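You operate a simulated robot arm through the tools that you are given. There is no shell and no other tool.

The job below is to be done with a simulated robot arm. You get a single attempt, and the scene is never put back.

Task
Mop the lid dry, then wax it with the wooden-backed pad.
Fine: blue cloth, then back; press the pad in the round tin first, cover the whole patch, pad back. Set down upright: wooden-backed pad. A coat counts when it lies all over at full strength: go over it till it gets no stronger.
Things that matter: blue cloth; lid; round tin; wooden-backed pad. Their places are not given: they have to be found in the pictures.

Only the result counts: the job must be done as asked and must still hold three seconds after the hand-in. Knocking over, shifting, dropping, spilling or breaking anything else fails it. A push-on lid holds only when it is set on centred and level and pressed home; a screw cap is set on level and turned clockwise until tight. Flat cloth is picked up by pressing the open fingertips on it (5 to 10 N) and closing them slowly along it; thin cloth reads only 2 to 8 mm in the jaws.

Robot
A 7-joint arm with a two-finger parallel gripper, fixed in place. Base frame: the origin is at the foot of the arm, x ahead of it, y to its left, z up; the work surface is at about z = 385. Units: mm, degrees, N and s.
Its first joint turns from -149.0 to 149.0 degrees. Payload 3.43 kg.
The tool frame sits at the grasp point between the pads (the TCP): z along the fingers, y along the line on which they close. The tips reach 30 mm beyond it. Largest opening 94 mm; finger width 28, thickness 10; the body of the gripper, 50 by 96 mm, starts 55 mm behind the TCP.
Orientation is told as [roll, pitch, yaw] about the base's x, y, z axes, in that order, counted from this pose: with the fingers straight down and closing along the base's y, the tool's x points along the base's -x, its y along +y and its z along -z.

Tools
- The arm moves only by the tool send_rows. Its argument "targets" is one flat list of numbers, 6 for each row, row after row: the shift along the tool's x, y, z in mm, then the turn, a rotation vector about the tool's x, y, z in degrees. In form: [tx, ty, tz, rx, ry, rz, tx, ty, tz, rx, ry, rz, ...]. A call has 1 to 20 rows; each row is the pose to reach, as a shift and turn from the pose commanded when the call began, along the tool's axes at that moment. "claw" is the opening, from 0 (shut) to 1 (fully open), set as the call begins (left out, the last holds). Rows are played at 5 a second. More than 50 mm and 8.6 degrees between two rows, or a gripper value outside its range, and nothing of the call is played. A pose out of reach is approached as far as the arm can. The call stops where the force on the tool passes 40 N (or 10 N more than at its start, if that is more) or the arm is blocked; 0.2 s more then pass. The fingers move at their own pace (about 45 mm/s each) and stop on an object; they squeeze with about 23 N. The grip force told is the motor's: it shows also when the fingers shut on nothing. Time passes only in rows, and 0.2 s behind the last, so rows that repeat a pose let the fingers close. It gives the time, the measured TCP pose, the force on the tool (base axes), the opening and the grip force at its end, in the units of the frame above (readings bear some noise), with the torque about the TCP (base axes, N m) and any sound that the robot's microphone picked up.
- Cameras (640 x 400 px; columns grow to the right, rows downward): "scene" is fixed at [397.9, 651.1, 1280.5]; the picture's right is [0.67, 0.74, 0.00], its down [0.70, -0.64, -0.30] and it looks along [-0.22, 0.20, -0.95] (base axes); focal length 214 px, centre (320, 200). "wrist" rides on the gripper at [76, 14, -103] in the tool frame; the picture's right is [-0.18, 0.98, 0.00], its down [-0.75, -0.14, -0.64] and it looks along [-0.63, -0.12, 0.77] (tool axes); focal length 243 px, centre (320, 200).
- get_image(camera): a new picture of that camera. It takes no simulated time.
- measure_at(camera, pixels): there is no depth. For up to 12 entries [column, row, z] of the newest picture of that camera ("zoom" is the newest enlarged one), the place [x, y] in the base frame at which the ray of that pixel passes the height z, good to about 3 mm. It takes no simulated time.
- zoom(camera, box): a new picture of the part [left, top, right, bottom] of that camera's present view, enlarged. It takes no simulated time.
- job_done(): hands the job in; it is judged then, once.

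Open the gripper and draw the arm clear of the work before you hand the job in, unless the task says otherwise.

The tools are called after "Call:" as name(argument=value, ...) on one line, values as JSON. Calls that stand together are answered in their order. send_rows: Moves the arm, as the interface text tells. Its arguments: {"type":"object","properties":{"targets":{"type":"array"},"claw":{"type":"number"}},"required":["targets"]} The other tools are called the same way: get_image (camera) takes a picture; measure_at (camera, pixels) gives the place at which the rays of pixels pass given heights; zoom (camera, box) takes an enlarged picture of a part of a camera's view; job_done () hands the job in.

At the start:

```text
t: 0.0
ee_pos: [546.3, 456.8, 1026.2]
ee_rot: [-0.1, 0.0, -0.1]
ft_force: [-0.1, -0.1, 0.5]
wrist_torque: [0.03, 0.04, 0.01]
gripper_width: 93.9
grip_force: 0.1
```

scene: 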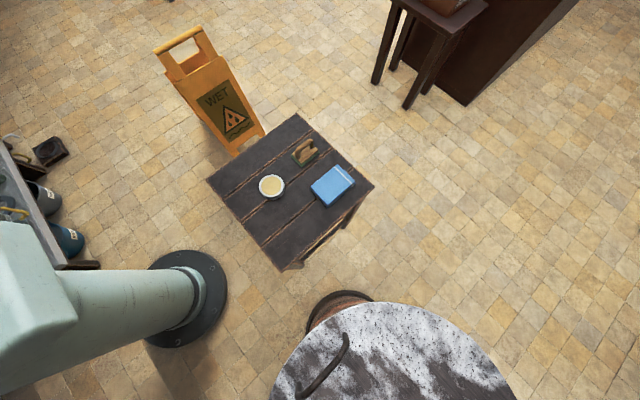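
wrist: 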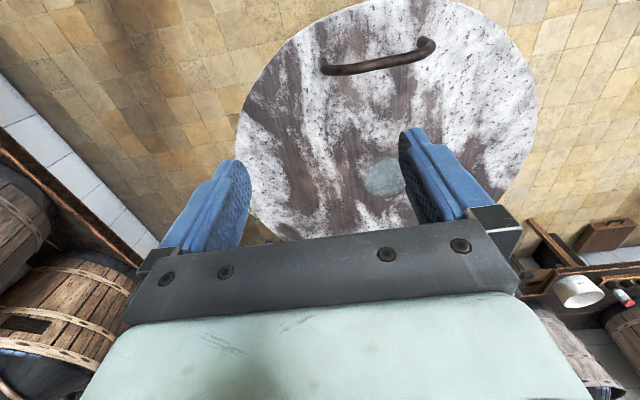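

The scene picture shows a small table with a round tin at (271,187), a pad at (305,152) and a blue cloth at (332,186). The barrel lid is at the bottom, and the wrist view shows a wet patch near (383,178). I'll enlarge these areas.

Call:
zoom(camera="scene", box=[200, 105, 390, 275])

Call:
zoom(camera="scene", box=[260, 280, 530, 400])

Call:
zoom(camera="wrist", box=[220, 0, 550, 240])

```text
2.35 times, centred on (295, 190) of scene
```

zoom: 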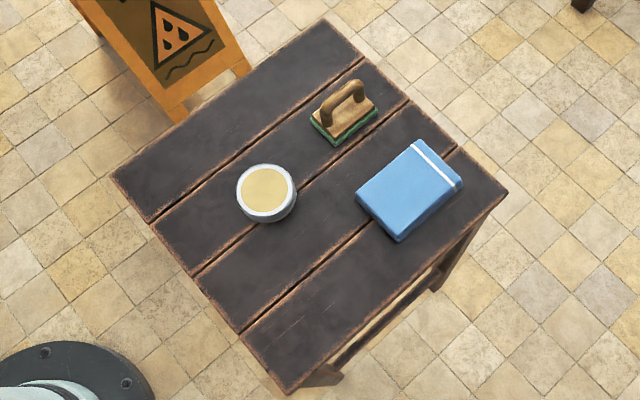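

```text
2.37 times, centred on (395, 340) of scene
```

zoom: 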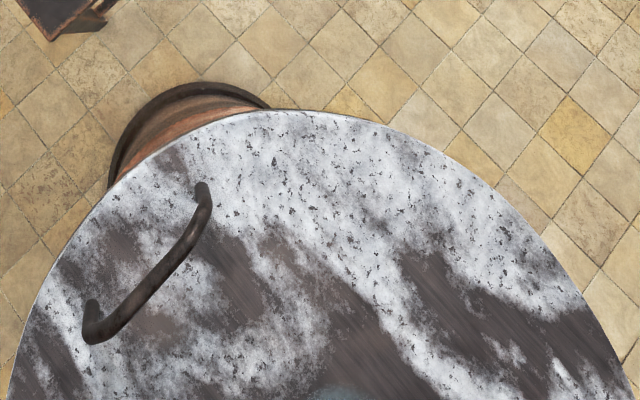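

```text
1.67 times, centred on (385, 120) of wrist
```

zoom: 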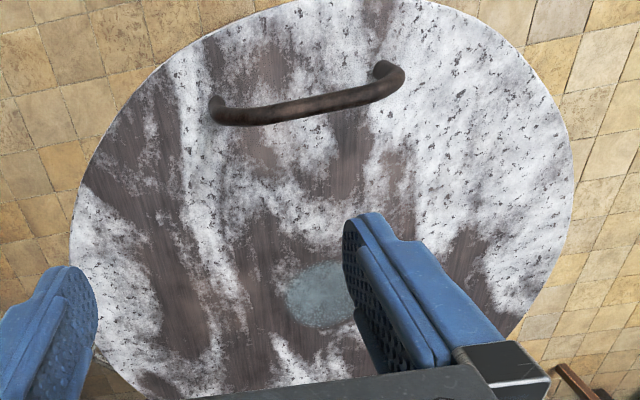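

I'll convert the table objects and some lid edges to base coordinates at plausible heights.

Call:
measure_at(camera="scene", pixels=[[271, 187, 385], [305, 152, 385], [332, 186, 385], [297, 114, 385], [207, 180, 385], [282, 271, 385], [374, 184, 385], [190, 300, 0], [360, 303, 385], [360, 303, 700]])

Call:
measure_at(camera="wrist", pixels=[[383, 178, 385], [383, 178, 500], [383, 178, 700], [238, 110, 385], [538, 90, 385], [400, 3, 385], [325, 70, 385], [432, 42, 385], [238, 110, 700], [538, 90, 700], [400, 3, 700]])

```text
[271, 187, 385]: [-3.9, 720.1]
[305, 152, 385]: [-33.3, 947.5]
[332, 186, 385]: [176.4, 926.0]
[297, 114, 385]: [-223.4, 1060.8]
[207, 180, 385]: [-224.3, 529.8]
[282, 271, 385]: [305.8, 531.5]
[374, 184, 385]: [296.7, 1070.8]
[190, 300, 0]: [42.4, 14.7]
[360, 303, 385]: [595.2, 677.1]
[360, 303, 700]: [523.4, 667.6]
```

```text
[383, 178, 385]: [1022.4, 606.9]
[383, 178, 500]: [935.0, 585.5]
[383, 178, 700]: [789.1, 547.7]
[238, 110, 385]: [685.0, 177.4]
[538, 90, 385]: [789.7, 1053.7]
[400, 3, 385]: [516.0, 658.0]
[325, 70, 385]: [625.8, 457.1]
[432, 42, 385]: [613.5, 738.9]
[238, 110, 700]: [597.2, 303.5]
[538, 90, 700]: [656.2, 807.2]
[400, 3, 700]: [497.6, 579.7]
```

To find the lid's height, I'll match the handle's ends in both views: scene (346,335) and (300,395), wrist (325,70) and (432,42).

Call:
measure_at(camera="scene", pixels=[[346, 335, 400], [346, 335, 500], [346, 335, 600], [346, 335, 700], [300, 395, 400], [300, 395, 500], [300, 395, 600], [300, 395, 700], [403, 399, 500], [403, 399, 600], [403, 399, 700]])

Call:
measure_at(camera="wrist", pixels=[[325, 70, 400], [325, 70, 500], [325, 70, 600], [325, 70, 700], [432, 42, 400], [432, 42, 500], [432, 42, 600], [432, 42, 700], [383, 178, 600]])

```text
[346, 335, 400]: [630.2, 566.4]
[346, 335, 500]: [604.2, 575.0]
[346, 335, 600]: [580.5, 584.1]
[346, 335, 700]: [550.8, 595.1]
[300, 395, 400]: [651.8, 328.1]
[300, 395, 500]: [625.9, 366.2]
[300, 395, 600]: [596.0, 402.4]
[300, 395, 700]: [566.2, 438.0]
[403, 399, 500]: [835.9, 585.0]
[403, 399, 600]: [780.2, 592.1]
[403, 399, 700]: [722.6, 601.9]
```

```text
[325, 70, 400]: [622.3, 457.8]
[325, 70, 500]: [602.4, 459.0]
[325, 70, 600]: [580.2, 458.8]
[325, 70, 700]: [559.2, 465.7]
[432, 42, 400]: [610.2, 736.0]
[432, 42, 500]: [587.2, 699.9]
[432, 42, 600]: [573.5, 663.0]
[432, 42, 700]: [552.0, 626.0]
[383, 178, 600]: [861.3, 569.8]
```

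The handle matches at about z=770, so the lid surface is near 730–740. I'll take close zooms of the table objects for their shapes.

Call:
zoom(camera="scene", box=[285, 130, 330, 175])

Call:
zoom(camera="scene", box=[300, 158, 364, 213])

Call:
zoom(camera="scene", box=[250, 168, 295, 210])

```text
8.89 times, centred on (308, 152) of scene
```

zoom: 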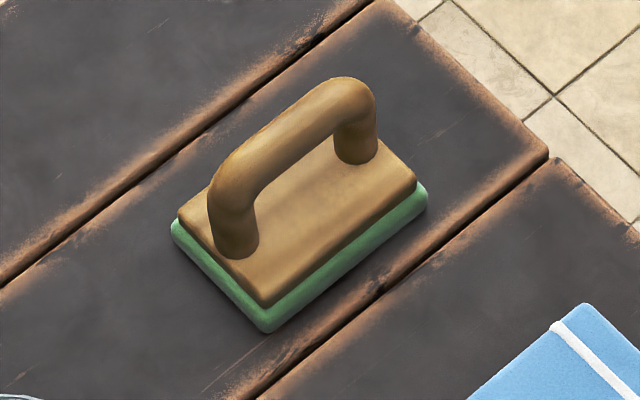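

```text
7.27 times, centred on (332, 186) of scene
```

zoom: 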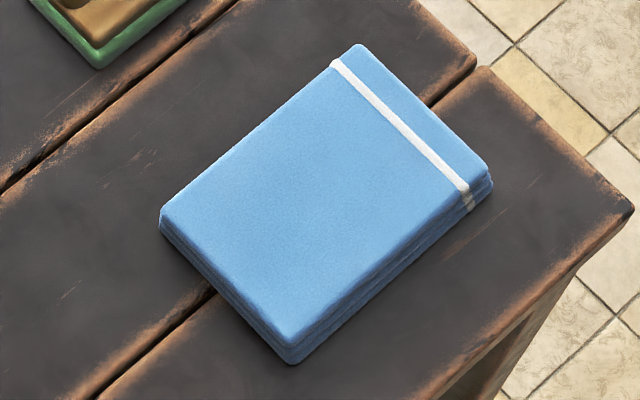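

```text
9.52 times, centred on (272, 189) of scene
```

zoom: 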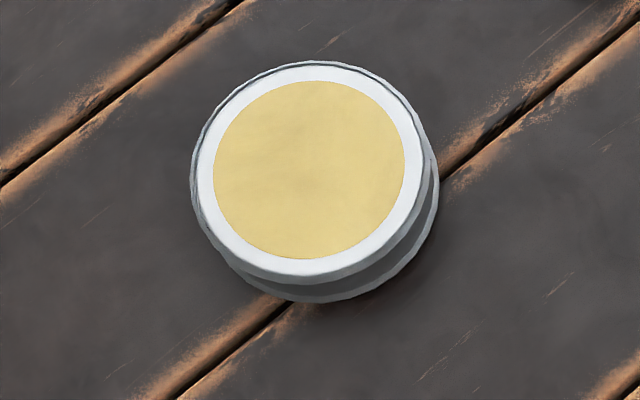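

I'll move over the near side of the table at z≈900, turning to yaw 90 so that the wrist camera looks out over the table.

Call:
send_rows(targets=[37.2, 11.9, 10.5, 0, 0, -7.5, 74.4, 23.8, 21, 0, 0, -15, 111.6, 35.7, 31.5, 0, 0, -22.5, 148.8, 47.6, 42, 0, 0, -30, 186, 59.5, 52.5, 0, 0, -37.5, 223.2, 71.4, 63, 0, 0, -45, 260.4, 83.3, 73.5, 0, 0, -52.5, 297.6, 95.2, 84, 0, 0, -60, 334.8, 107.1, 94.5, 0, 0, -67.5, 372, 119, 105, 0, 0, -75, 409.2, 130.9, 115.5, 0, 0, -82.5, 446.4, 142.8, 126, 0, 0, -90, 446.4, 142.8, 126, 0, 0, -90], claw=1)

Call:
get_image(camera="wrist")

Call:
get_image(camera="scene")

```text
t: 2.8
ee_pos: [99.8, 601.4, 900.3]
ee_rot: [-0.1, 0.0, 90.1]
ft_force: [-0.1, -0.4, 0.6]
wrist_torque: [0.0, 0.0, 0.03]
gripper_width: 93.9
grip_force: 0.0
```

```text
taken
```

wrist: 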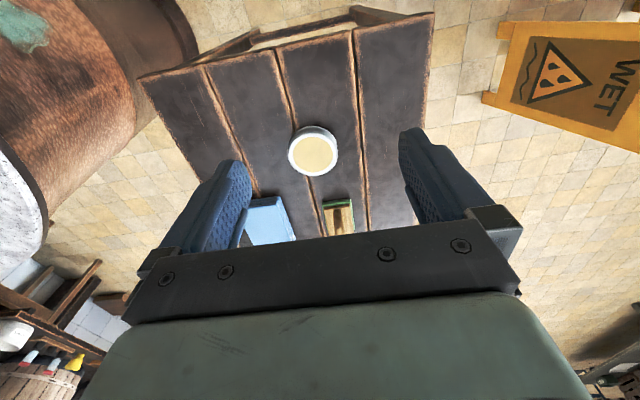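

```text
taken
```

scene: 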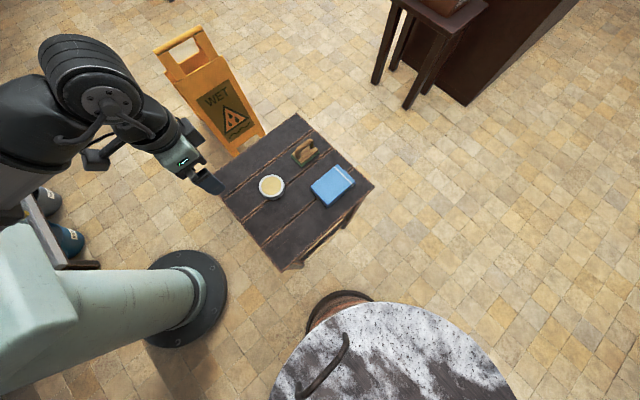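

I'll measure the corners of pad, cloth and tin from the scene zooms at suitable heights.

Call:
measure_at(camera="scene", pixels=[[291.1, 155.9, 390], [301.8, 166.8, 390], [320.1, 151.4, 390], [298.7, 157.6, 415], [312.2, 147.3, 415], [299.6, 148.1, 460], [311.4, 139.6, 460], [310, 187.6, 415], [327.9, 205.9, 415], [355.4, 182.1, 415], [336.8, 164.7, 415], [327.9, 208.4, 385]])

Call:
measure_at(camera="scene", pixels=[[258.4, 185.5, 415], [284.1, 186.5, 415], [270.5, 174.3, 415], [272, 197.9, 415], [260.9, 186, 415], [281, 186, 415], [273, 199.7, 385], [284.5, 189, 385]])

Call:
zoom(camera="wrist", box=[220, 100, 400, 240])

```text
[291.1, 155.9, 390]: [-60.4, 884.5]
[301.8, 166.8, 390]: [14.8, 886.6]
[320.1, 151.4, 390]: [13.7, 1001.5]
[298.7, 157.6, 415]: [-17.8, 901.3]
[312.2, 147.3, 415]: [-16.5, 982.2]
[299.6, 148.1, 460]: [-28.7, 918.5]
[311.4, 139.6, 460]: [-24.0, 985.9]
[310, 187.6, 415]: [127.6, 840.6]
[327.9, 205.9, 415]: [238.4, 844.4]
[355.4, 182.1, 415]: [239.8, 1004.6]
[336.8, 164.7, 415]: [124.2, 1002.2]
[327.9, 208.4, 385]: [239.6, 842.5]
```

```text
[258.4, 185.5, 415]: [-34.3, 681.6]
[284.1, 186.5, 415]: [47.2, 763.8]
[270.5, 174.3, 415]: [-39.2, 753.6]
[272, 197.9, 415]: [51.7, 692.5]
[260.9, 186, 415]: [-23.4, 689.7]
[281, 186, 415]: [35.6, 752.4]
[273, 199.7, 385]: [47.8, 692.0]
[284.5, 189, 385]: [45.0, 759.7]
```

```text
2.86 times, centred on (310, 170) of wrist
```

zoom: 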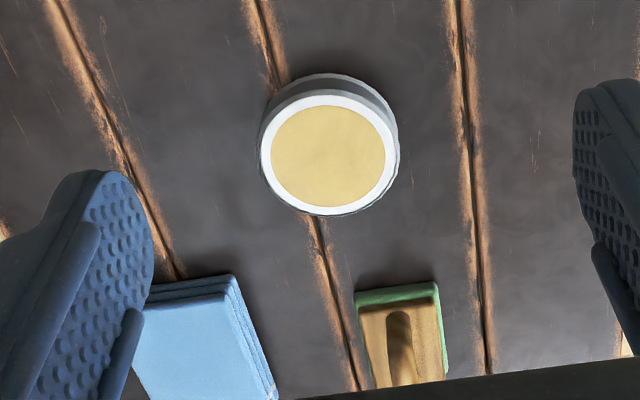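

The pad (about 75×115 mm) sits at (-23,943) with its handle along y. The tin is near (6,723), and the folded cloth, about 113×161 mm, is centred near (182,923). I'll go above the cloth, with tips about 45 mm above it.

Call:
send_rows(targets=[-27, -7, 35, 0, 0, 0, -54, -14, 70, 0, 0, 0, -81, -21, 105, 0, 0, 0, -108, -28, 140, 0, 0, 0, -135, -35, 175, 0, 0, 0, -162, -42, 210, 0, 0, 0, -189, -49, 245, 0, 0, 0, -216, -56, 280, 0, 0, 0, -243, -63, 315, 0, 0, 0, -270, -70, 345, 0, 0, 0, -297, -77, 375, 0, 0, 0, -322, -82, 400, 0, 0, 0, -322, -82, 400, 0, 0, 0, -322, -82, 400, 0, 0, 0], claw=1)

Call:
get_image(camera="wrist")

Call:
get_image(camera="scene")

```text
t: 4.3
ee_pos: [141.3, 764.3, 690.0]
ee_rot: [0.0, 0.4, 89.9]
ft_force: [-1.7, -7.8, 26.8]
wrist_torque: [0.13, -0.5, -0.13]
gripper_width: 93.9
grip_force: 0.0
stopped in row 7: the force on the tool passed its limit at 97 N (the readings are from after the stop); the commanded pose is now the measured one
```

```text
taken
```

wrist: 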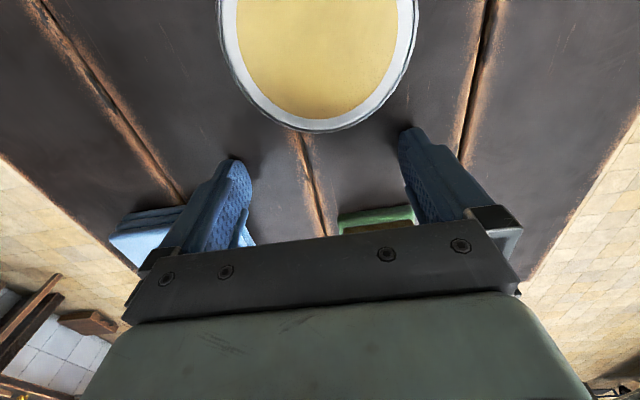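

```text
taken
```

scene: 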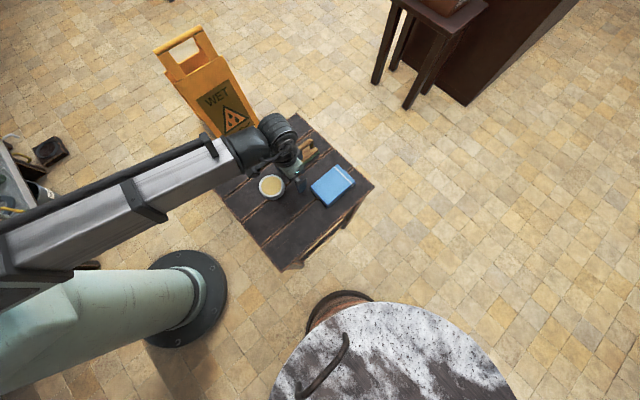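

The tool touched something with its tips at z≈660, and the wrist picture shows the tin very close. The table top must really be near z≈655, not 385, so the objects are smaller and placed differently. The objects look unshifted; I'll lift straight up and triangulate again.

Call:
send_rows(targets=[0, 0, -15, 0, 0, 0, 0, 0, -40, 0, 0, 0, 10, 0, -80, 0, 0, 0, 40, 0, -110, 0, 0, 0, 80, 0, -140, 0, 0, 0, 120, 0, -160, 0, 0, 0, 120, 0, -160, 0, 0, 0], claw=1)

Call:
get_image(camera="wrist")

Call:
zoom(camera="scene", box=[200, 105, 390, 275])

```text
t: 5.9
ee_pos: [141.9, 645.2, 850.5]
ee_rot: [0.2, 0.3, 90.0]
ft_force: [-0.3, -0.2, -0.6]
wrist_torque: [0.0, 0.01, 0.01]
gripper_width: 93.9
grip_force: 0.0
```

```text
taken
```

wrist: 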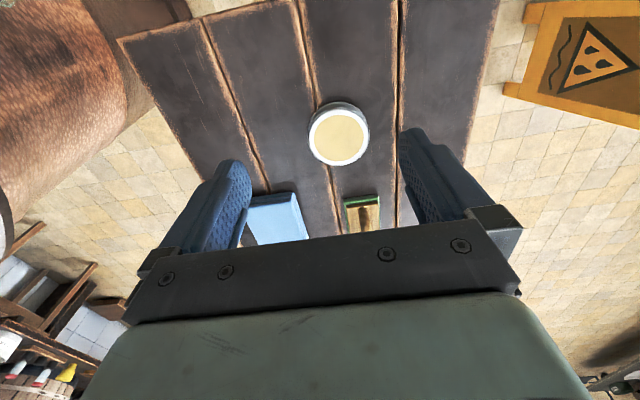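

```text
2.35 times, centred on (295, 190) of scene
```

zoom: 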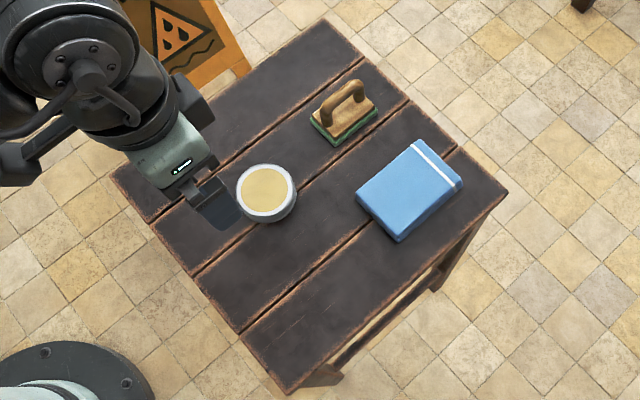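

Nothing moved. Now I'll triangulate the tin (wrist (339,136), scene (271,185.5)) and the table corner (wrist (119,40), scene (282,271)) at several heights.

Call:
measure_at(camera="wrist", pixels=[[339, 136, 600], [339, 136, 650], [339, 136, 700], [119, 40, 600], [119, 40, 650], [119, 40, 700], [300, 191, 650], [300, 191, 700], [343, 200, 650], [380, 195, 650]])

Call:
measure_at(camera="scene", pixels=[[271, 185.5, 600], [271, 185.5, 650], [271, 185.5, 700], [282, 271, 600], [282, 271, 650], [282, 271, 700], [310, 187.6, 650], [310, 187.6, 700], [301.8, 166.8, 650], [291.1, 155.9, 650]])

```text
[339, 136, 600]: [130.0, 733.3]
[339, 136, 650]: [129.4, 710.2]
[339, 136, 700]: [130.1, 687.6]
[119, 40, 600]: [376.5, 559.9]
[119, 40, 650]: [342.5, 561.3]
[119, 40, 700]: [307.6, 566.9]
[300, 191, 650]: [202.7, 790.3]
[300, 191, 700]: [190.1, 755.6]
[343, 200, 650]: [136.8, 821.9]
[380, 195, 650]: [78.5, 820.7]
```

```text
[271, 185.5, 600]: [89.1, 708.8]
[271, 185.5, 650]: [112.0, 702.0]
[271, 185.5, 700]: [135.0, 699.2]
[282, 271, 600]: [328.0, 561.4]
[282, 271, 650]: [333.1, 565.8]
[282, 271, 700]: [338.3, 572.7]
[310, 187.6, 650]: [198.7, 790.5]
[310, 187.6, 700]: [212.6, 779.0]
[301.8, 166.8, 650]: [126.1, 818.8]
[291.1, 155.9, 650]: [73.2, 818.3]
```

The table top comes out at z≈658 and the tin's top near 680. I'll re-measure the pad, cloth and tin outlines at those heights.

Call:
measure_at(camera="scene", pixels=[[291.1, 155.9, 662], [301.8, 166.8, 662], [320.1, 151.4, 662], [298.7, 157.6, 678], [312.2, 147.3, 678], [299.6, 148.1, 705], [311.4, 139.6, 705], [310, 187.6, 677], [327.9, 205.9, 677], [355.4, 182.1, 677], [336.8, 164.7, 677], [327.9, 208.4, 658]])

Call:
measure_at(camera="scene", pixels=[[258.4, 185.5, 680], [284.1, 186.5, 680], [270.5, 174.3, 680], [272, 197.9, 680], [260.9, 186, 680], [281, 186, 680], [273, 199.7, 658], [284.5, 189, 658], [297, 114, 658], [207, 180, 658], [374, 184, 658]])

```text
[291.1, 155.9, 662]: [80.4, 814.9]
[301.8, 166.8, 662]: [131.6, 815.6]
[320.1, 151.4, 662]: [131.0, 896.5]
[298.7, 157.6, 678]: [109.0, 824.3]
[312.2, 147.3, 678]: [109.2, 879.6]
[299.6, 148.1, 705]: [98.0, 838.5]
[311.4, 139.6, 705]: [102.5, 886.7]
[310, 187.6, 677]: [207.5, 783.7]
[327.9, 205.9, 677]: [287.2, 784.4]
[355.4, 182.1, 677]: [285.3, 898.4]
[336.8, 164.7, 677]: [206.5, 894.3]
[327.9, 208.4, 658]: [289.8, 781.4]
```

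```text
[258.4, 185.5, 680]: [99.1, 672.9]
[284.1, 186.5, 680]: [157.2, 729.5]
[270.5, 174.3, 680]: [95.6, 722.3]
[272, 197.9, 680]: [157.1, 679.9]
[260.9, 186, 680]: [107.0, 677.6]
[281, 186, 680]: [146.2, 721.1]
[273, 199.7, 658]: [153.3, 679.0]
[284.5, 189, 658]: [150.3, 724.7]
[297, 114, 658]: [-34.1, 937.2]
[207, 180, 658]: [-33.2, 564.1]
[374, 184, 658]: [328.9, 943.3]
```

The cloth spans x 207–287, y 784–897 with its top near 677; the pad is centred near (106,856) and the tin near (126,700). I'll hover over the cloth centre at TCP z≈760 with the fingers half open.

Call:
send_rows(targets=[-39, -21, 10, 0, 0, 0, -78, -42, 20, 0, 0, 0, -117, -63, 35, 0, 0, 0, -156, -84, 60, 0, 0, 0, -195, -105, 90, 0, 0, 0, -195, -105, 90, 0, 0, 0], claw=0.55)

Call:
get_image(camera="wrist")

Call:
zoom(camera="scene", box=[250, 120, 390, 230])

```text
refused: row 4 steps farther than a row can; nothing moved
```

```text
taken
```

wrist: 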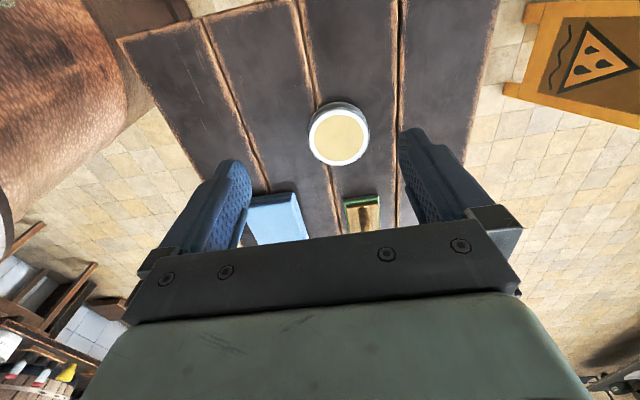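

```text
3.64 times, centred on (320, 175) of scene
```

zoom: 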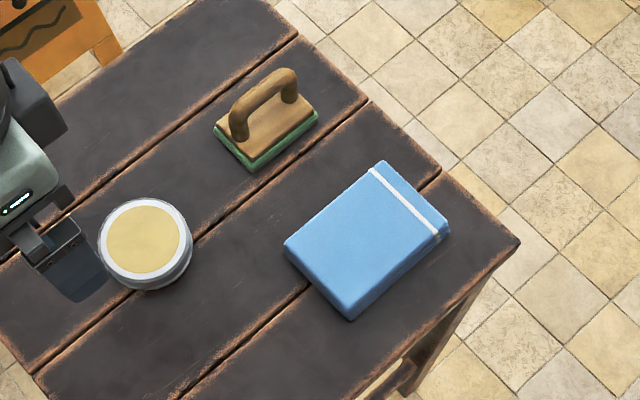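

The call was refused because one step was too long. I'll resend the same hover move over the cloth with smaller, slower steps.

Call:
send_rows(targets=[-24, -13, 5, 0, 0, 0, -49, -26, 10, 0, 0, 0, -73, -39, 20, 0, 0, 0, -98, -53, 30, 0, 0, 0, -122, -66, 45, 0, 0, 0, -146, -79, 60, 0, 0, 0, -171, -92, 75, 0, 0, 0, -195, -105, 90, 0, 0, 0, -195, -105, 90, 0, 0, 0], claw=0.55)

Call:
get_image(camera="wrist")

Call:
zoom(camera="scene", box=[250, 120, 390, 230])

```text
t: 7.9
ee_pos: [245.9, 838.2, 757.2]
ee_rot: [0.1, 0.4, 89.9]
ft_force: [0.1, -0.7, -0.3]
wrist_torque: [0.01, -0.02, 0.0]
gripper_width: 51.9
grip_force: 0.1
```

```text
taken
```

wrist: 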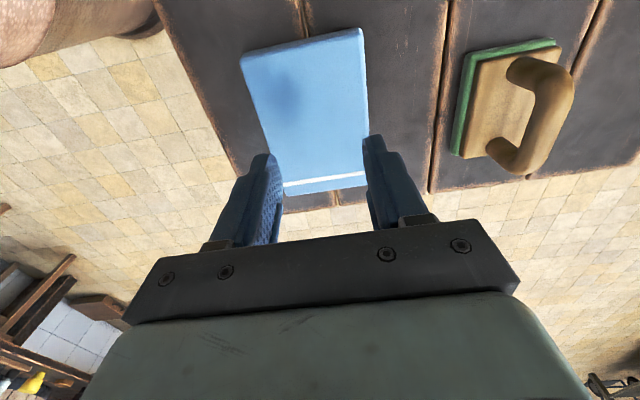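

```text
3.64 times, centred on (320, 175) of scene
```

zoom: 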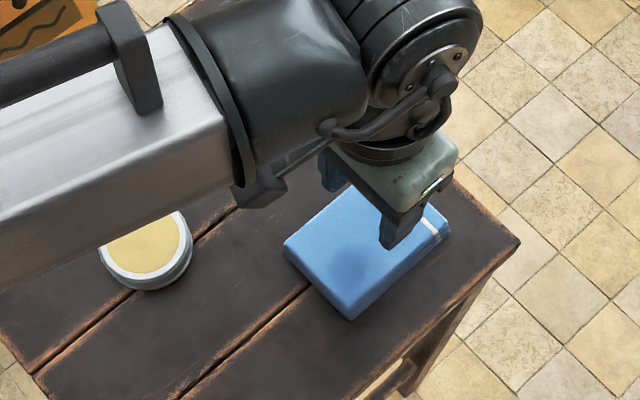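

The gripper is over the cloth. I'll cross-check the cloth and pad places from the wrist picture: cloth corners (241,57), (362,29), (369,184), and the pad handle.

Call:
measure_at(camera="wrist", pixels=[[241, 57, 675], [362, 29, 675], [369, 184, 675], [283, 194, 675], [465, 55, 660], [559, 38, 660], [452, 153, 660], [522, 65, 705], [515, 168, 705], [575, 95, 705]])

```text
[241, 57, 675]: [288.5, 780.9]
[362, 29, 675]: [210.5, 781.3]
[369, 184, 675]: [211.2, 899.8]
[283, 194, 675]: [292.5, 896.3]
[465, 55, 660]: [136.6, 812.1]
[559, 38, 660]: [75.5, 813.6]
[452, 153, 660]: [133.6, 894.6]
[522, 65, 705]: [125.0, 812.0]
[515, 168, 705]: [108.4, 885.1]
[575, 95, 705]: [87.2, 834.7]
```

The cloth is centred at about (249,840). I'll descend to just above it, then feel for contact in small steps.

Call:
send_rows(targets=[-2, -3, 12, 0, 0, 0, -2, -3, 25, 0, 0, 0, -2, -3, 38, 0, 0, 0, -2, -3, 46, 0, 0, 0, -2, -3, 46, 0, 0, 0], claw=0.55)

Call:
send_rows(targets=[0, 0, 1.5, 0, 0, 0, 0, 0, 3, 0, 0, 0, 0, 0, 3, 0, 0, 0])

```text
t: 9.0
ee_pos: [248.6, 841.0, 717.3]
ee_rot: [0.0, 0.2, 90.0]
ft_force: [-1.4, -3.4, 12.8]
wrist_torque: [-0.06, 0.03, -0.01]
gripper_width: 51.6
grip_force: 0.0
stopped in row 5: the force on the tool passed its limit at 43 N (the readings are from after the stop); the commanded pose is now the measured one
```

```text
t: 9.6
ee_pos: [249.6, 842.2, 715.9]
ee_rot: [0.0, 0.1, 90.0]
ft_force: [-1.3, -3.9, 14.4]
wrist_torque: [-0.09, 0.08, -0.04]
gripper_width: 52.0
grip_force: 0.1
stopped in row 2: the force on the tool passed its limit at 43 N (the readings are from after the stop); the commanded pose is now the measured one
```

Contact came at TCP z≈717, so the cloth's top is about 686. I'll ease off slightly to bring the pressing force to 5–10 N.

Call:
send_rows(targets=[0, 0, -0.5, 0, 0, 0, 0, 0, -0.5, 0, 0, 0])

```text
t: 10.2
ee_pos: [249.8, 841.4, 716.5]
ee_rot: [0.0, 0.0, 90.0]
ft_force: [-3.1, -4.4, 18.1]
wrist_torque: [-0.12, 0.09, 0.0]
gripper_width: 51.8
grip_force: 0.1
```

Call:
send_rows(targets=[0, 0, -1, 0, 0, 0, 0, 0, -1, 0, 0, 0])

```text
t: 10.8
ee_pos: [249.2, 842.0, 717.3]
ee_rot: [0.0, 0.1, 89.9]
ft_force: [-2.6, -4.9, 13.4]
wrist_torque: [-0.1, 0.11, -0.02]
gripper_width: 51.6
grip_force: 0.1
```

The force is still 13 N, falling by about 5 N per mm, so I'll rise 1 mm more.

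Call:
send_rows(targets=[0, 0, -1, 0, 0, 0, 0, 0, -1, 0, 0, 0])

```text
t: 11.4
ee_pos: [250.2, 843.7, 717.0]
ee_rot: [0.0, 0.1, 90.0]
ft_force: [-0.5, -2.3, 1.3]
wrist_torque: [0.0, 0.0, -0.01]
gripper_width: 51.7
grip_force: 0.1
```

The force dropped to 1.3 N. I'll go down 0.7 mm to get into the 5–10 N range.

Call:
send_rows(targets=[0, 0, 0.7, 0, 0, 0, 0, 0, 0.7, 0, 0, 0])

```text
t: 12.0
ee_pos: [249.8, 842.2, 716.1]
ee_rot: [0.0, 0.0, 90.0]
ft_force: [0.8, 1.7, 5.6]
wrist_torque: [0.06, -0.04, -0.05]
gripper_width: 51.7
grip_force: 0.0
```

The pressing force is 5.6 N, in range. Now I'll close the fingers slowly in steps while watching the force.

Call:
send_rows(targets=[0, 0, 0.2, 0, 0, 0], claw=0.45)

Call:
send_rows(targets=[0, 0, 0, 0, 0, 0], claw=0.35)

Call:
get_image(camera="wrist")

```text
t: 12.4
ee_pos: [250.0, 841.8, 716.6]
ee_rot: [0.0, 0.2, 89.9]
ft_force: [-0.8, 0.8, 5.6]
wrist_torque: [0.03, 0.02, 0.0]
gripper_width: 44.7
grip_force: 2.0
```

```text
t: 12.8
ee_pos: [248.6, 842.6, 716.7]
ee_rot: [-0.1, 0.1, 90.0]
ft_force: [0.1, 0.0, 5.4]
wrist_torque: [0.02, -0.02, 0.0]
gripper_width: 35.2
grip_force: 2.1
```

```text
taken
```

wrist: 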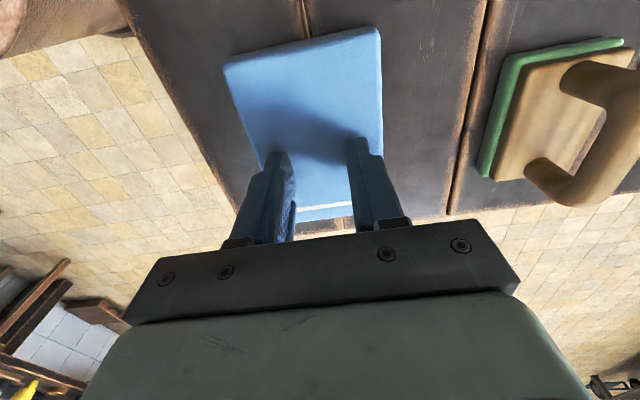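

The fingers are sliding in with light friction and a steady 5.5 N. I'll keep closing.

Call:
send_rows(targets=[0, 0, 0, 0, 0, 0], claw=0.25)

Call:
send_rows(targets=[0, 0, 0, 0, 0, 0], claw=0.15)

Call:
send_rows(targets=[0, 0, 0, 0, 0, 0], claw=0.08)

Call:
send_rows(targets=[0, 0, 0, 0, 0, 0, 0, 0, 0, 0, 0, 0, 0, 0, 0, 0, 0, 0], claw=0)

Call:
get_image(camera="wrist")

```text
t: 13.2
ee_pos: [249.6, 842.0, 716.8]
ee_rot: [-0.1, 0.1, 90.0]
ft_force: [0.1, 0.0, 5.8]
wrist_torque: [0.04, -0.01, 0.01]
gripper_width: 25.7
grip_force: 1.9
```

```text
t: 13.6
ee_pos: [249.7, 842.2, 718.2]
ee_rot: [0.0, 0.0, 90.1]
ft_force: [-1.2, -0.7, 6.0]
wrist_torque: [-0.02, -0.01, 0.0]
gripper_width: 16.5
grip_force: 2.5
```

```text
t: 14.0
ee_pos: [249.2, 842.6, 717.2]
ee_rot: [0.0, 0.0, 90.0]
ft_force: [-0.6, -0.1, 5.4]
wrist_torque: [0.01, 0.01, 0.01]
gripper_width: 9.8
grip_force: 2.0
```

```text
t: 14.8
ee_pos: [249.6, 842.6, 717.7]
ee_rot: [0.0, 0.1, 90.0]
ft_force: [-1.4, 0.6, 6.3]
wrist_torque: [0.01, 0.02, 0.0]
gripper_width: 0.0
grip_force: 22.6
```

```text
taken
```

wrist: 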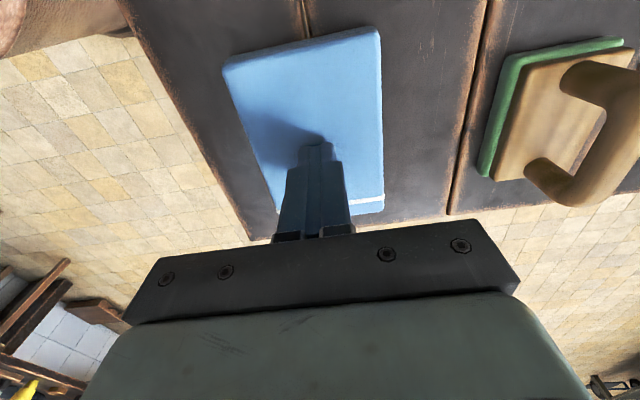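

The fingers shut to 0 mm, so the folded cloth behaves as a firm block about 80 mm wide, narrower than the 94 mm opening. I'll lift, open fully and take it by its sides; first I re-measure its edges at z=686.

Call:
measure_at(camera="wrist", pixels=[[223, 64, 686], [378, 28, 686], [384, 190, 686], [380, 100, 686], [245, 130, 686]])

Call:
send_rows(targets=[0, 0, -15, 0, 0, 0, 0, 0, -30, 0, 0, 0, 0, 0, -30, 0, 0, 0, 0, 0, -30, 0, 0, 0, 0, 0, -30, 0, 0, 0, 0, 0, -30, 0, 0, 0], claw=1)

Call:
get_image(camera="wrist")

Call:
zoom(camera="scene", box=[280, 140, 380, 220])

```text
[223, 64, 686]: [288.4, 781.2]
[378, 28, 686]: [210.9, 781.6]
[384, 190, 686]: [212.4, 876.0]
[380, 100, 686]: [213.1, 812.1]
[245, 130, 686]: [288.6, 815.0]
```

```text
t: 16.2
ee_pos: [248.7, 843.3, 747.4]
ee_rot: [0.0, 0.1, 90.1]
ft_force: [0.6, 0.2, 0.5]
wrist_torque: [0.0, -0.03, 0.0]
gripper_width: 94.1
grip_force: 0.0
```

```text
taken
```

wrist: 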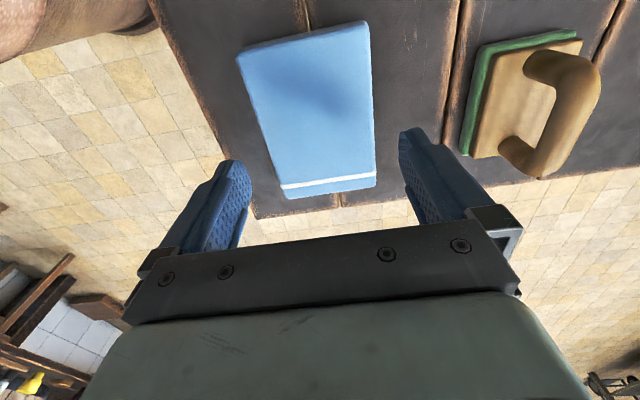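

```text
5.00 times, centred on (330, 180) of scene
```

zoom: 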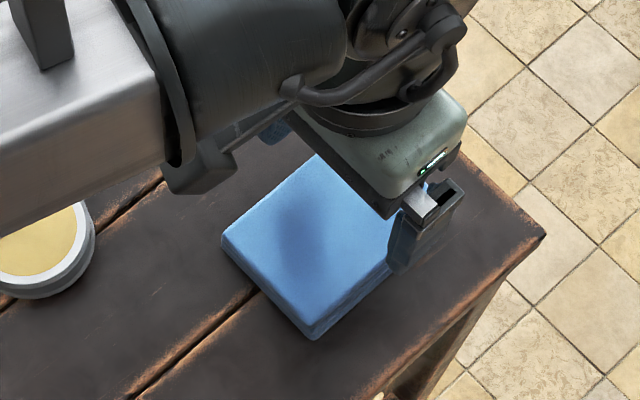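

The cloth is about 77 mm wide, centred at x≈250, and clear between the open fingers. I'll descend so the tips pass its sides to z≈673, in careful steps.

Call:
send_rows(targets=[3, -1.3, 10, 0, 0, 0, 3, -1.3, 20, 0, 0, 0, 3, -1.3, 26, 0, 0, 0, 3, -1.3, 30, 0, 0, 0, 3, -1.3, 34, 0, 0, 0, 3, -1.3, 38, 0, 0, 0, 3, -1.3, 42, 0, 0, 0, 3, -1.3, 44, 0, 0, 0], claw=1)

Call:
get_image(camera="wrist")

```text
t: 18.0
ee_pos: [249.5, 839.1, 701.9]
ee_rot: [-0.1, 0.2, 90.0]
ft_force: [-0.3, -0.2, -0.3]
wrist_torque: [-0.02, 0.0, 0.0]
gripper_width: 94.1
grip_force: 0.1
```

```text
taken
```

wrist: 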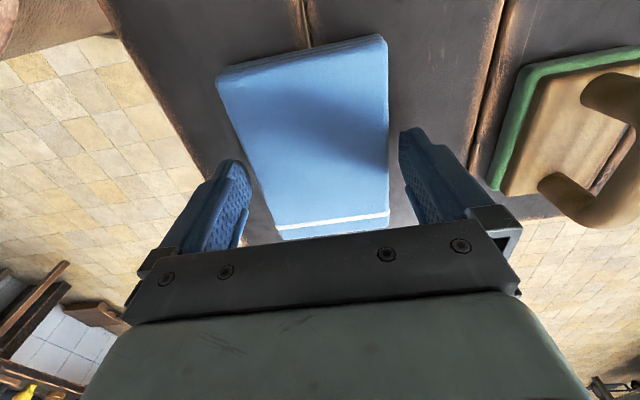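

The fingers straddle the cloth with no force. I'll close onto it and read the opening.

Call:
send_rows(targets=[0, 0, 0, 0, 0, 0, 0, 0, 0, 0, 0, 0, 0, 0, 0, 0, 0, 0, 0, 0, 0, 0, 0, 0], claw=0.6)

Call:
get_image(camera="wrist")

```text
t: 19.0
ee_pos: [250.8, 839.6, 702.4]
ee_rot: [0.0, 0.2, 90.1]
ft_force: [-0.4, 0.1, -0.2]
wrist_torque: [-0.01, 0.04, 0.01]
gripper_width: 84.1
grip_force: 23.6
```

```text
taken
```

wrist: 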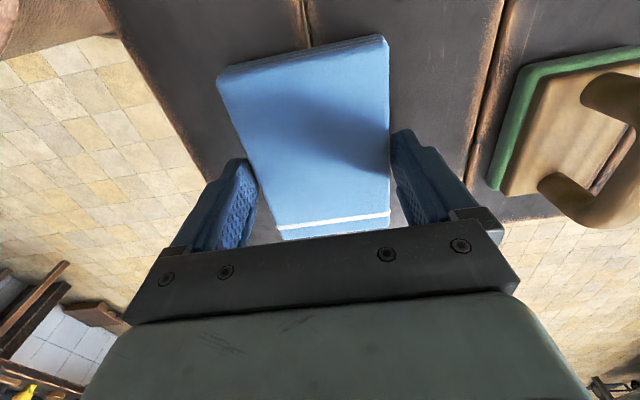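

The cloth is held at 84 mm with 23 N. The return pose is TCP (250,839.5,702). I'll lift it straight up and check.

Call:
send_rows(targets=[0, 0, -5, 0, 0, 0, 0, 0, -15, 0, 0, 0, 0, 0, -30, 0, 0, 0, 0, 0, -55, 0, 0, 0, 0, 0, -90, 0, 0, 0, 0, 0, -130, 0, 0, 0, 0, 0, -170, 0, 0, 0, 0, 0, -170, 0, 0, 0], claw=0.6)

Call:
get_image(camera="wrist")

Call:
get_image(camera="scene")

```text
t: 20.8
ee_pos: [251.6, 838.5, 876.4]
ee_rot: [0.0, 0.2, 90.0]
ft_force: [0.3, 0.8, -1.0]
wrist_torque: [0.0, -0.02, -0.03]
gripper_width: 84.1
grip_force: 23.2
```

```text
taken
```

wrist: 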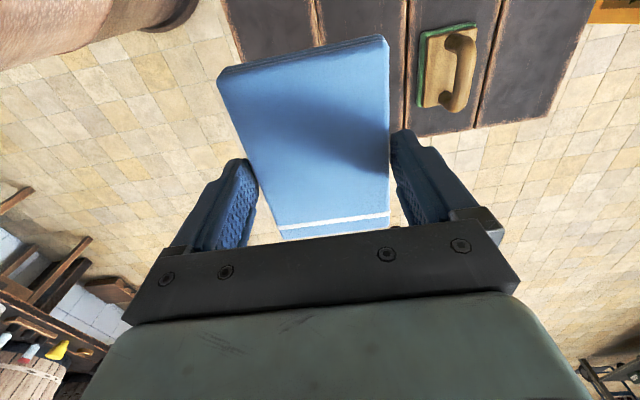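

```text
taken
```

scene: 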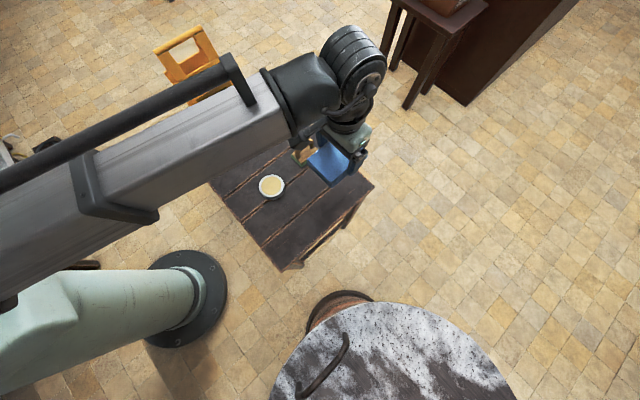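

The cloth hangs level in the grip, and the pad and tin are undisturbed. I'll now carry it high across to a view point near the lid at yaw ≈35, such that the wet patch should show to the right of the cloth.

Call:
send_rows(targets=[33.25, -26.5, -7.75, 0, 0, 3.44, 66.5, -53, -15.5, 0, 0, 6.88, 99.75, -79.5, -23.25, 0, 0, 10.32, 133, -106, -31, 0, 0, 13.76, 166.25, -132.5, -38.75, 0, 0, 17.2, 199.5, -159, -46.5, 0, 0, 20.64, 232.75, -185.5, -54.25, 0, 0, 24.08, 266, -212, -62, 0, 0, 27.52, 299.25, -238.5, -69.75, 0, 0, 30.96, 332.5, -265, -77.5, 0, 0, 34.4, 365.75, -291.5, -85.25, 0, 0, 37.84, 399, -318, -93, 0, 0, 41.28, 432.25, -344.5, -100.75, 0, 0, 44.72, 465.5, -371, -108.5, 0, 0, 48.16, 498.75, -397.5, -116.25, 0, 0, 51.6, 532, -424, -124, 0, 0, 55, 532, -424, -124, 0, 0, 55], claw=0.6)

Call:
get_image(camera="wrist")

Call:
get_image(camera="scene")

```text
t: 24.4
ee_pos: [675.3, 307.9, 997.8]
ee_rot: [-0.1, 0.0, 34.9]
ft_force: [0.4, 0.3, -0.4]
wrist_torque: [0.01, 0.01, -0.02]
gripper_width: 83.9
grip_force: 23.2
```

```text
taken
```

wrist: 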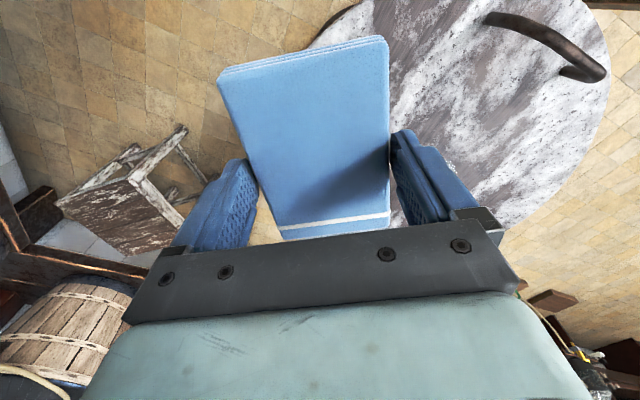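

```text
taken
```

scene: 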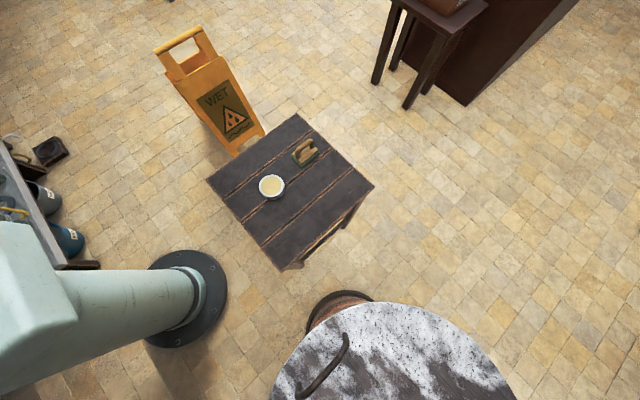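

The lid shows at the upper right in the wrist picture. I'll zoom there to look for the patch near (440,120–200).

Call:
zoom(camera="wrist", box=[380, 0, 620, 230])

```text
1.74 times, centred on (500, 115) of wrist
```

zoom: 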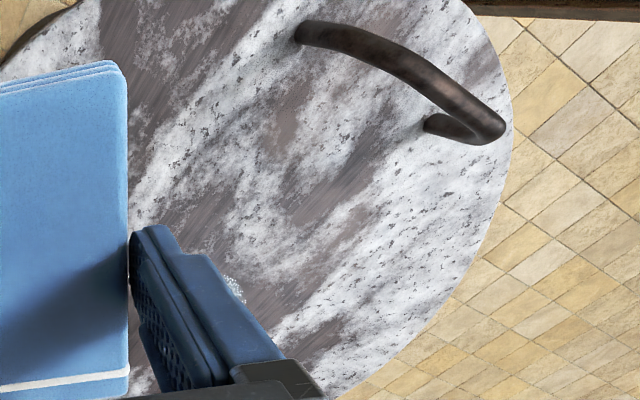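

Only the patch's edge is visible, at about wrist (450,164), beside the finger. I'll shift outward and to the side so it comes into clear view.

Call:
send_rows(targets=[-33, -20, 0, 0, 0, 0, -66, -40, 0, 0, 0, 0, -100, -60, 0, 0, 0, 0, -100, -60, 0, 0, 0, 0], claw=0.6)

Call:
get_image(camera="wrist")

Call:
zoom(camera="wrist", box=[380, 0, 620, 230])

```text
t: 25.4
ee_pos: [792.1, 315.0, 996.8]
ee_rot: [-0.1, 0.0, 35.0]
ft_force: [-0.3, -0.4, -1.1]
wrist_torque: [-0.05, 0.02, -0.01]
gripper_width: 84.1
grip_force: 23.2
```

```text
taken
```

wrist: 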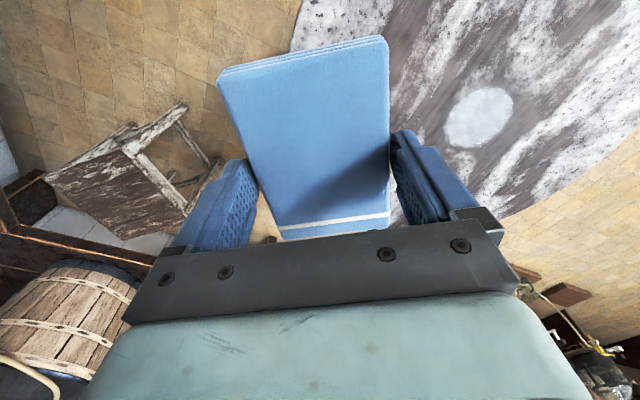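

```text
1.74 times, centred on (500, 115) of wrist
```

zoom: 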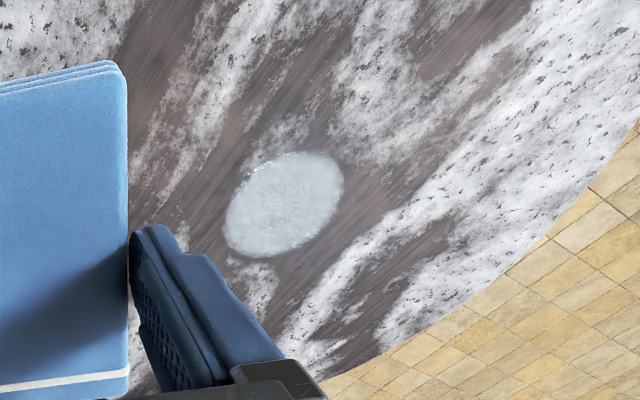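

The round patch is fully visible now, centred at wrist (479,117). I'll measure its centre and edges at several heights to fix z against the first picture's ray.

Call:
measure_at(camera="wrist", pixels=[[479, 117, 700], [479, 117, 740], [479, 117, 780], [444, 120, 740], [514, 113, 740], [495, 87, 740], [463, 147, 740], [455, 100, 740], [505, 132, 740], [510, 92, 740], [448, 143, 740]])

```text
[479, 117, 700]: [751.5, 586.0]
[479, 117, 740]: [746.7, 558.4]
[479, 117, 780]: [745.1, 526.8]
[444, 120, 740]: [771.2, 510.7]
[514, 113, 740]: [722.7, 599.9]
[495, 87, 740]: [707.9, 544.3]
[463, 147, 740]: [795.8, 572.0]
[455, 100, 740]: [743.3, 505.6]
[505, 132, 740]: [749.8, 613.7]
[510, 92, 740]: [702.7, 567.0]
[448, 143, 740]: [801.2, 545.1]
```

The rays agree near z≈755 with the patch centred at about (746,547) and ~92 mm across. I'll move the cloth over it at TCP z≈850, first sideways and then down.

Call:
send_rows(targets=[-15.9, 36, 0, 0, 0, 0, -31.8, 72, 0, 0, 0, 0, -47.7, 108, 0, 0, 0, 0, -63.6, 144, 0, 0, 0, 0, -79.5, 180, 0, 0, 0, 0, -95.4, 216.4, 0, 0, 0, 0, -95.4, 216.4, 36, 0, 0, 0, -95.4, 216.4, 72, 0, 0, 0, -95.4, 216.4, 108, 0, 0, 0, -95.4, 216.4, 147, 0, 0, 0, -95.4, 216.4, 147, 0, 0, 0], claw=0.6)

Call:
get_image(camera="wrist")

Call:
get_image(camera="scene")

```text
t: 27.8
ee_pos: [746.1, 548.0, 850.0]
ee_rot: [0.0, 0.0, 35.0]
ft_force: [0.2, -0.4, -0.7]
wrist_torque: [0.01, 0.03, -0.02]
gripper_width: 84.1
grip_force: 22.8
```

```text
taken
```

wrist: 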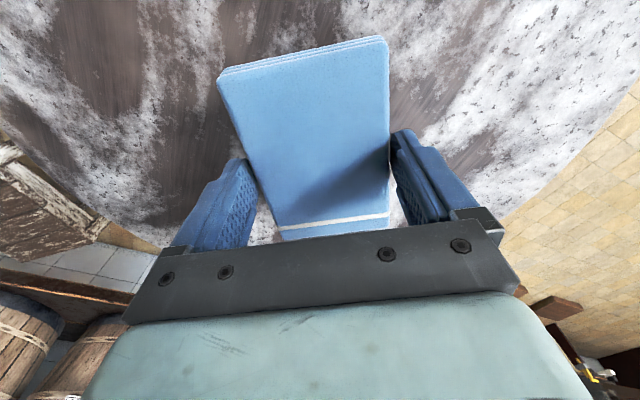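

```text
taken
```

scene: 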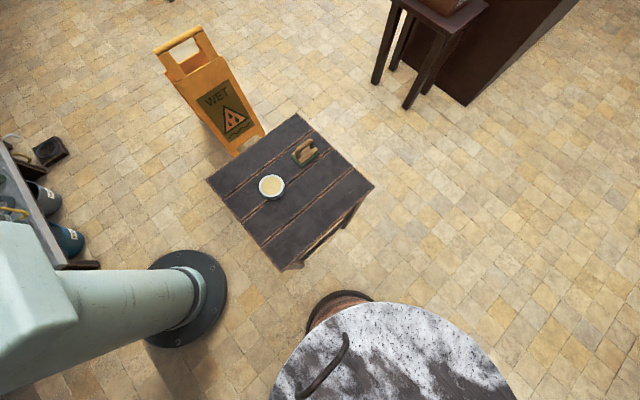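

The cloth hides the patch as intended. I'll descend quickly to 818, then feel for the lid with small steps.

Call:
send_rows(targets=[0, 0, 12, 0, 0, 0, 0, 0, 22, 0, 0, 0, 0, 0, 32, 0, 0, 0, 0, 0, 34, 0, 0, 0, 0, 0, 36, 0, 0, 0, 0, 0, 38, 0, 0, 0, 0, 0, 40, 0, 0, 0])

Call:
send_rows(targets=[0, 0, 1.5, 0, 0, 0, 0, 0, 3, 0, 0, 0, 0, 0, 4.5, 0, 0, 0, 0, 0, 6, 0, 0, 0])

```text
t: 29.4
ee_pos: [745.5, 548.7, 809.0]
ee_rot: [0.0, 0.0, 35.0]
ft_force: [0.7, -0.2, -1.0]
wrist_torque: [-0.01, 0.0, -0.03]
gripper_width: 84.3
grip_force: 23.1
```

```text
t: 30.4
ee_pos: [744.7, 548.2, 803.3]
ee_rot: [0.0, 0.0, 35.0]
ft_force: [-0.5, -0.7, -0.2]
wrist_torque: [0.01, 0.02, 0.0]
gripper_width: 84.0
grip_force: 22.6
```

No contact yet at TCP z=803. I'll keep going down in small steps.

Call:
send_rows(targets=[0, 0, 1.5, 0, 0, 0, 0, 0, 3, 0, 0, 0, 0, 0, 4.5, 0, 0, 0])

Call:
send_rows(targets=[0, 0, 1, 0, 0, 0, 0, 0, 2, 0, 0, 0, 0, 0, 3, 0, 0, 0])

```text
t: 31.2
ee_pos: [746.5, 547.5, 799.2]
ee_rot: [-0.1, 0.0, 35.0]
ft_force: [-1.0, 0.0, -1.5]
wrist_torque: [0.01, 0.0, -0.01]
gripper_width: 83.9
grip_force: 22.9
```

```text
t: 32.0
ee_pos: [744.6, 548.3, 796.0]
ee_rot: [-0.1, 0.0, 35.0]
ft_force: [0.9, 0.9, -1.1]
wrist_torque: [-0.02, 0.03, -0.05]
gripper_width: 83.7
grip_force: 22.7
```

Still free at 796. I'll continue down.

Call:
send_rows(targets=[0, 0, 1, 0, 0, 0, 0, 0, 2, 0, 0, 0, 0, 0, 3, 0, 0, 0])

Call:
send_rows(targets=[0, 0, 1, 0, 0, 0, 0, 0, 2, 0, 0, 0, 0, 0, 3, 0, 0, 0])

Call:
get_image(camera="wrist")

```text
t: 32.8
ee_pos: [745.1, 547.2, 793.7]
ee_rot: [-0.1, 0.0, 35.0]
ft_force: [-0.7, 0.1, -0.1]
wrist_torque: [-0.06, -0.02, -0.02]
gripper_width: 83.8
grip_force: 22.6
```

```text
t: 33.6
ee_pos: [745.1, 546.5, 792.9]
ee_rot: [-0.1, 0.0, 35.0]
ft_force: [0.7, 0.0, 25.4]
wrist_torque: [-0.04, 0.26, -0.02]
gripper_width: 84.3
grip_force: 22.7
```

```text
taken
```

wrist: 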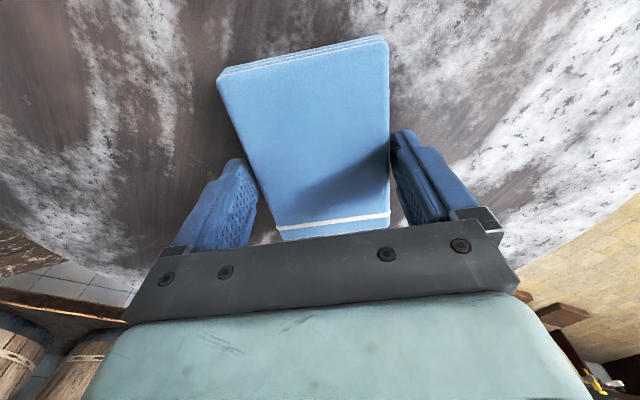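

Contact with 25 N, so the lid is at about z=751. I'll back off 1.3 mm to aim for about 10 N before wiping.

Call:
send_rows(targets=[0, 0, -1.3, 0, 0, 0, 0, 0, -1.3, 0, 0, 0])

```text
t: 34.2
ee_pos: [744.6, 547.3, 791.0]
ee_rot: [-0.1, 0.0, 35.0]
ft_force: [2.2, 1.7, 19.0]
wrist_torque: [0.19, -0.19, 0.03]
gripper_width: 84.1
grip_force: 22.8
```

Call:
send_rows(targets=[0, 0, -1, 0, 0, 0, 0, 0, -1, 0, 0, 0])

```text
t: 34.8
ee_pos: [744.8, 548.1, 793.3]
ee_rot: [-0.1, 0.1, 35.1]
ft_force: [0.5, 1.2, 1.2]
wrist_torque: [0.13, -0.13, -0.05]
gripper_width: 84.4
grip_force: 23.2
```

Now only 1 N. I'll go down 0.5 mm and start with a small wiping stroke to see the forces.

Call:
send_rows(targets=[0, 0, 0.5, 0, 0, 0, 0, 0, 0.5, 0, 0, 0])

Call:
send_rows(targets=[0, 5, 0, 0, 0, 0, 0, 12, 0, 0, 0, 0, 0, 20, 0, 0, 0, 0])

```text
t: 35.4
ee_pos: [745.3, 547.2, 792.4]
ee_rot: [-0.1, 0.1, 35.0]
ft_force: [-0.5, 0.3, 1.1]
wrist_torque: [-0.02, 0.09, -0.05]
gripper_width: 84.3
grip_force: 22.6
```

```text
t: 36.2
ee_pos: [733.3, 563.8, 793.0]
ee_rot: [-0.1, 0.1, 35.0]
ft_force: [0.7, -0.3, 1.3]
wrist_torque: [-0.08, 0.11, 0.06]
gripper_width: 84.0
grip_force: 22.4
```

Force is only about 1 N; I'll press 0.8 mm deeper.

Call:
send_rows(targets=[0, 0, 0.8, 0, 0, 0, 0, 0, 0.8, 0, 0, 0])

```text
t: 36.8
ee_pos: [732.5, 562.5, 792.4]
ee_rot: [-0.1, 0.0, 34.9]
ft_force: [1.3, -3.1, 10.5]
wrist_torque: [-0.13, 0.1, -0.04]
gripper_width: 84.1
grip_force: 23.0
```

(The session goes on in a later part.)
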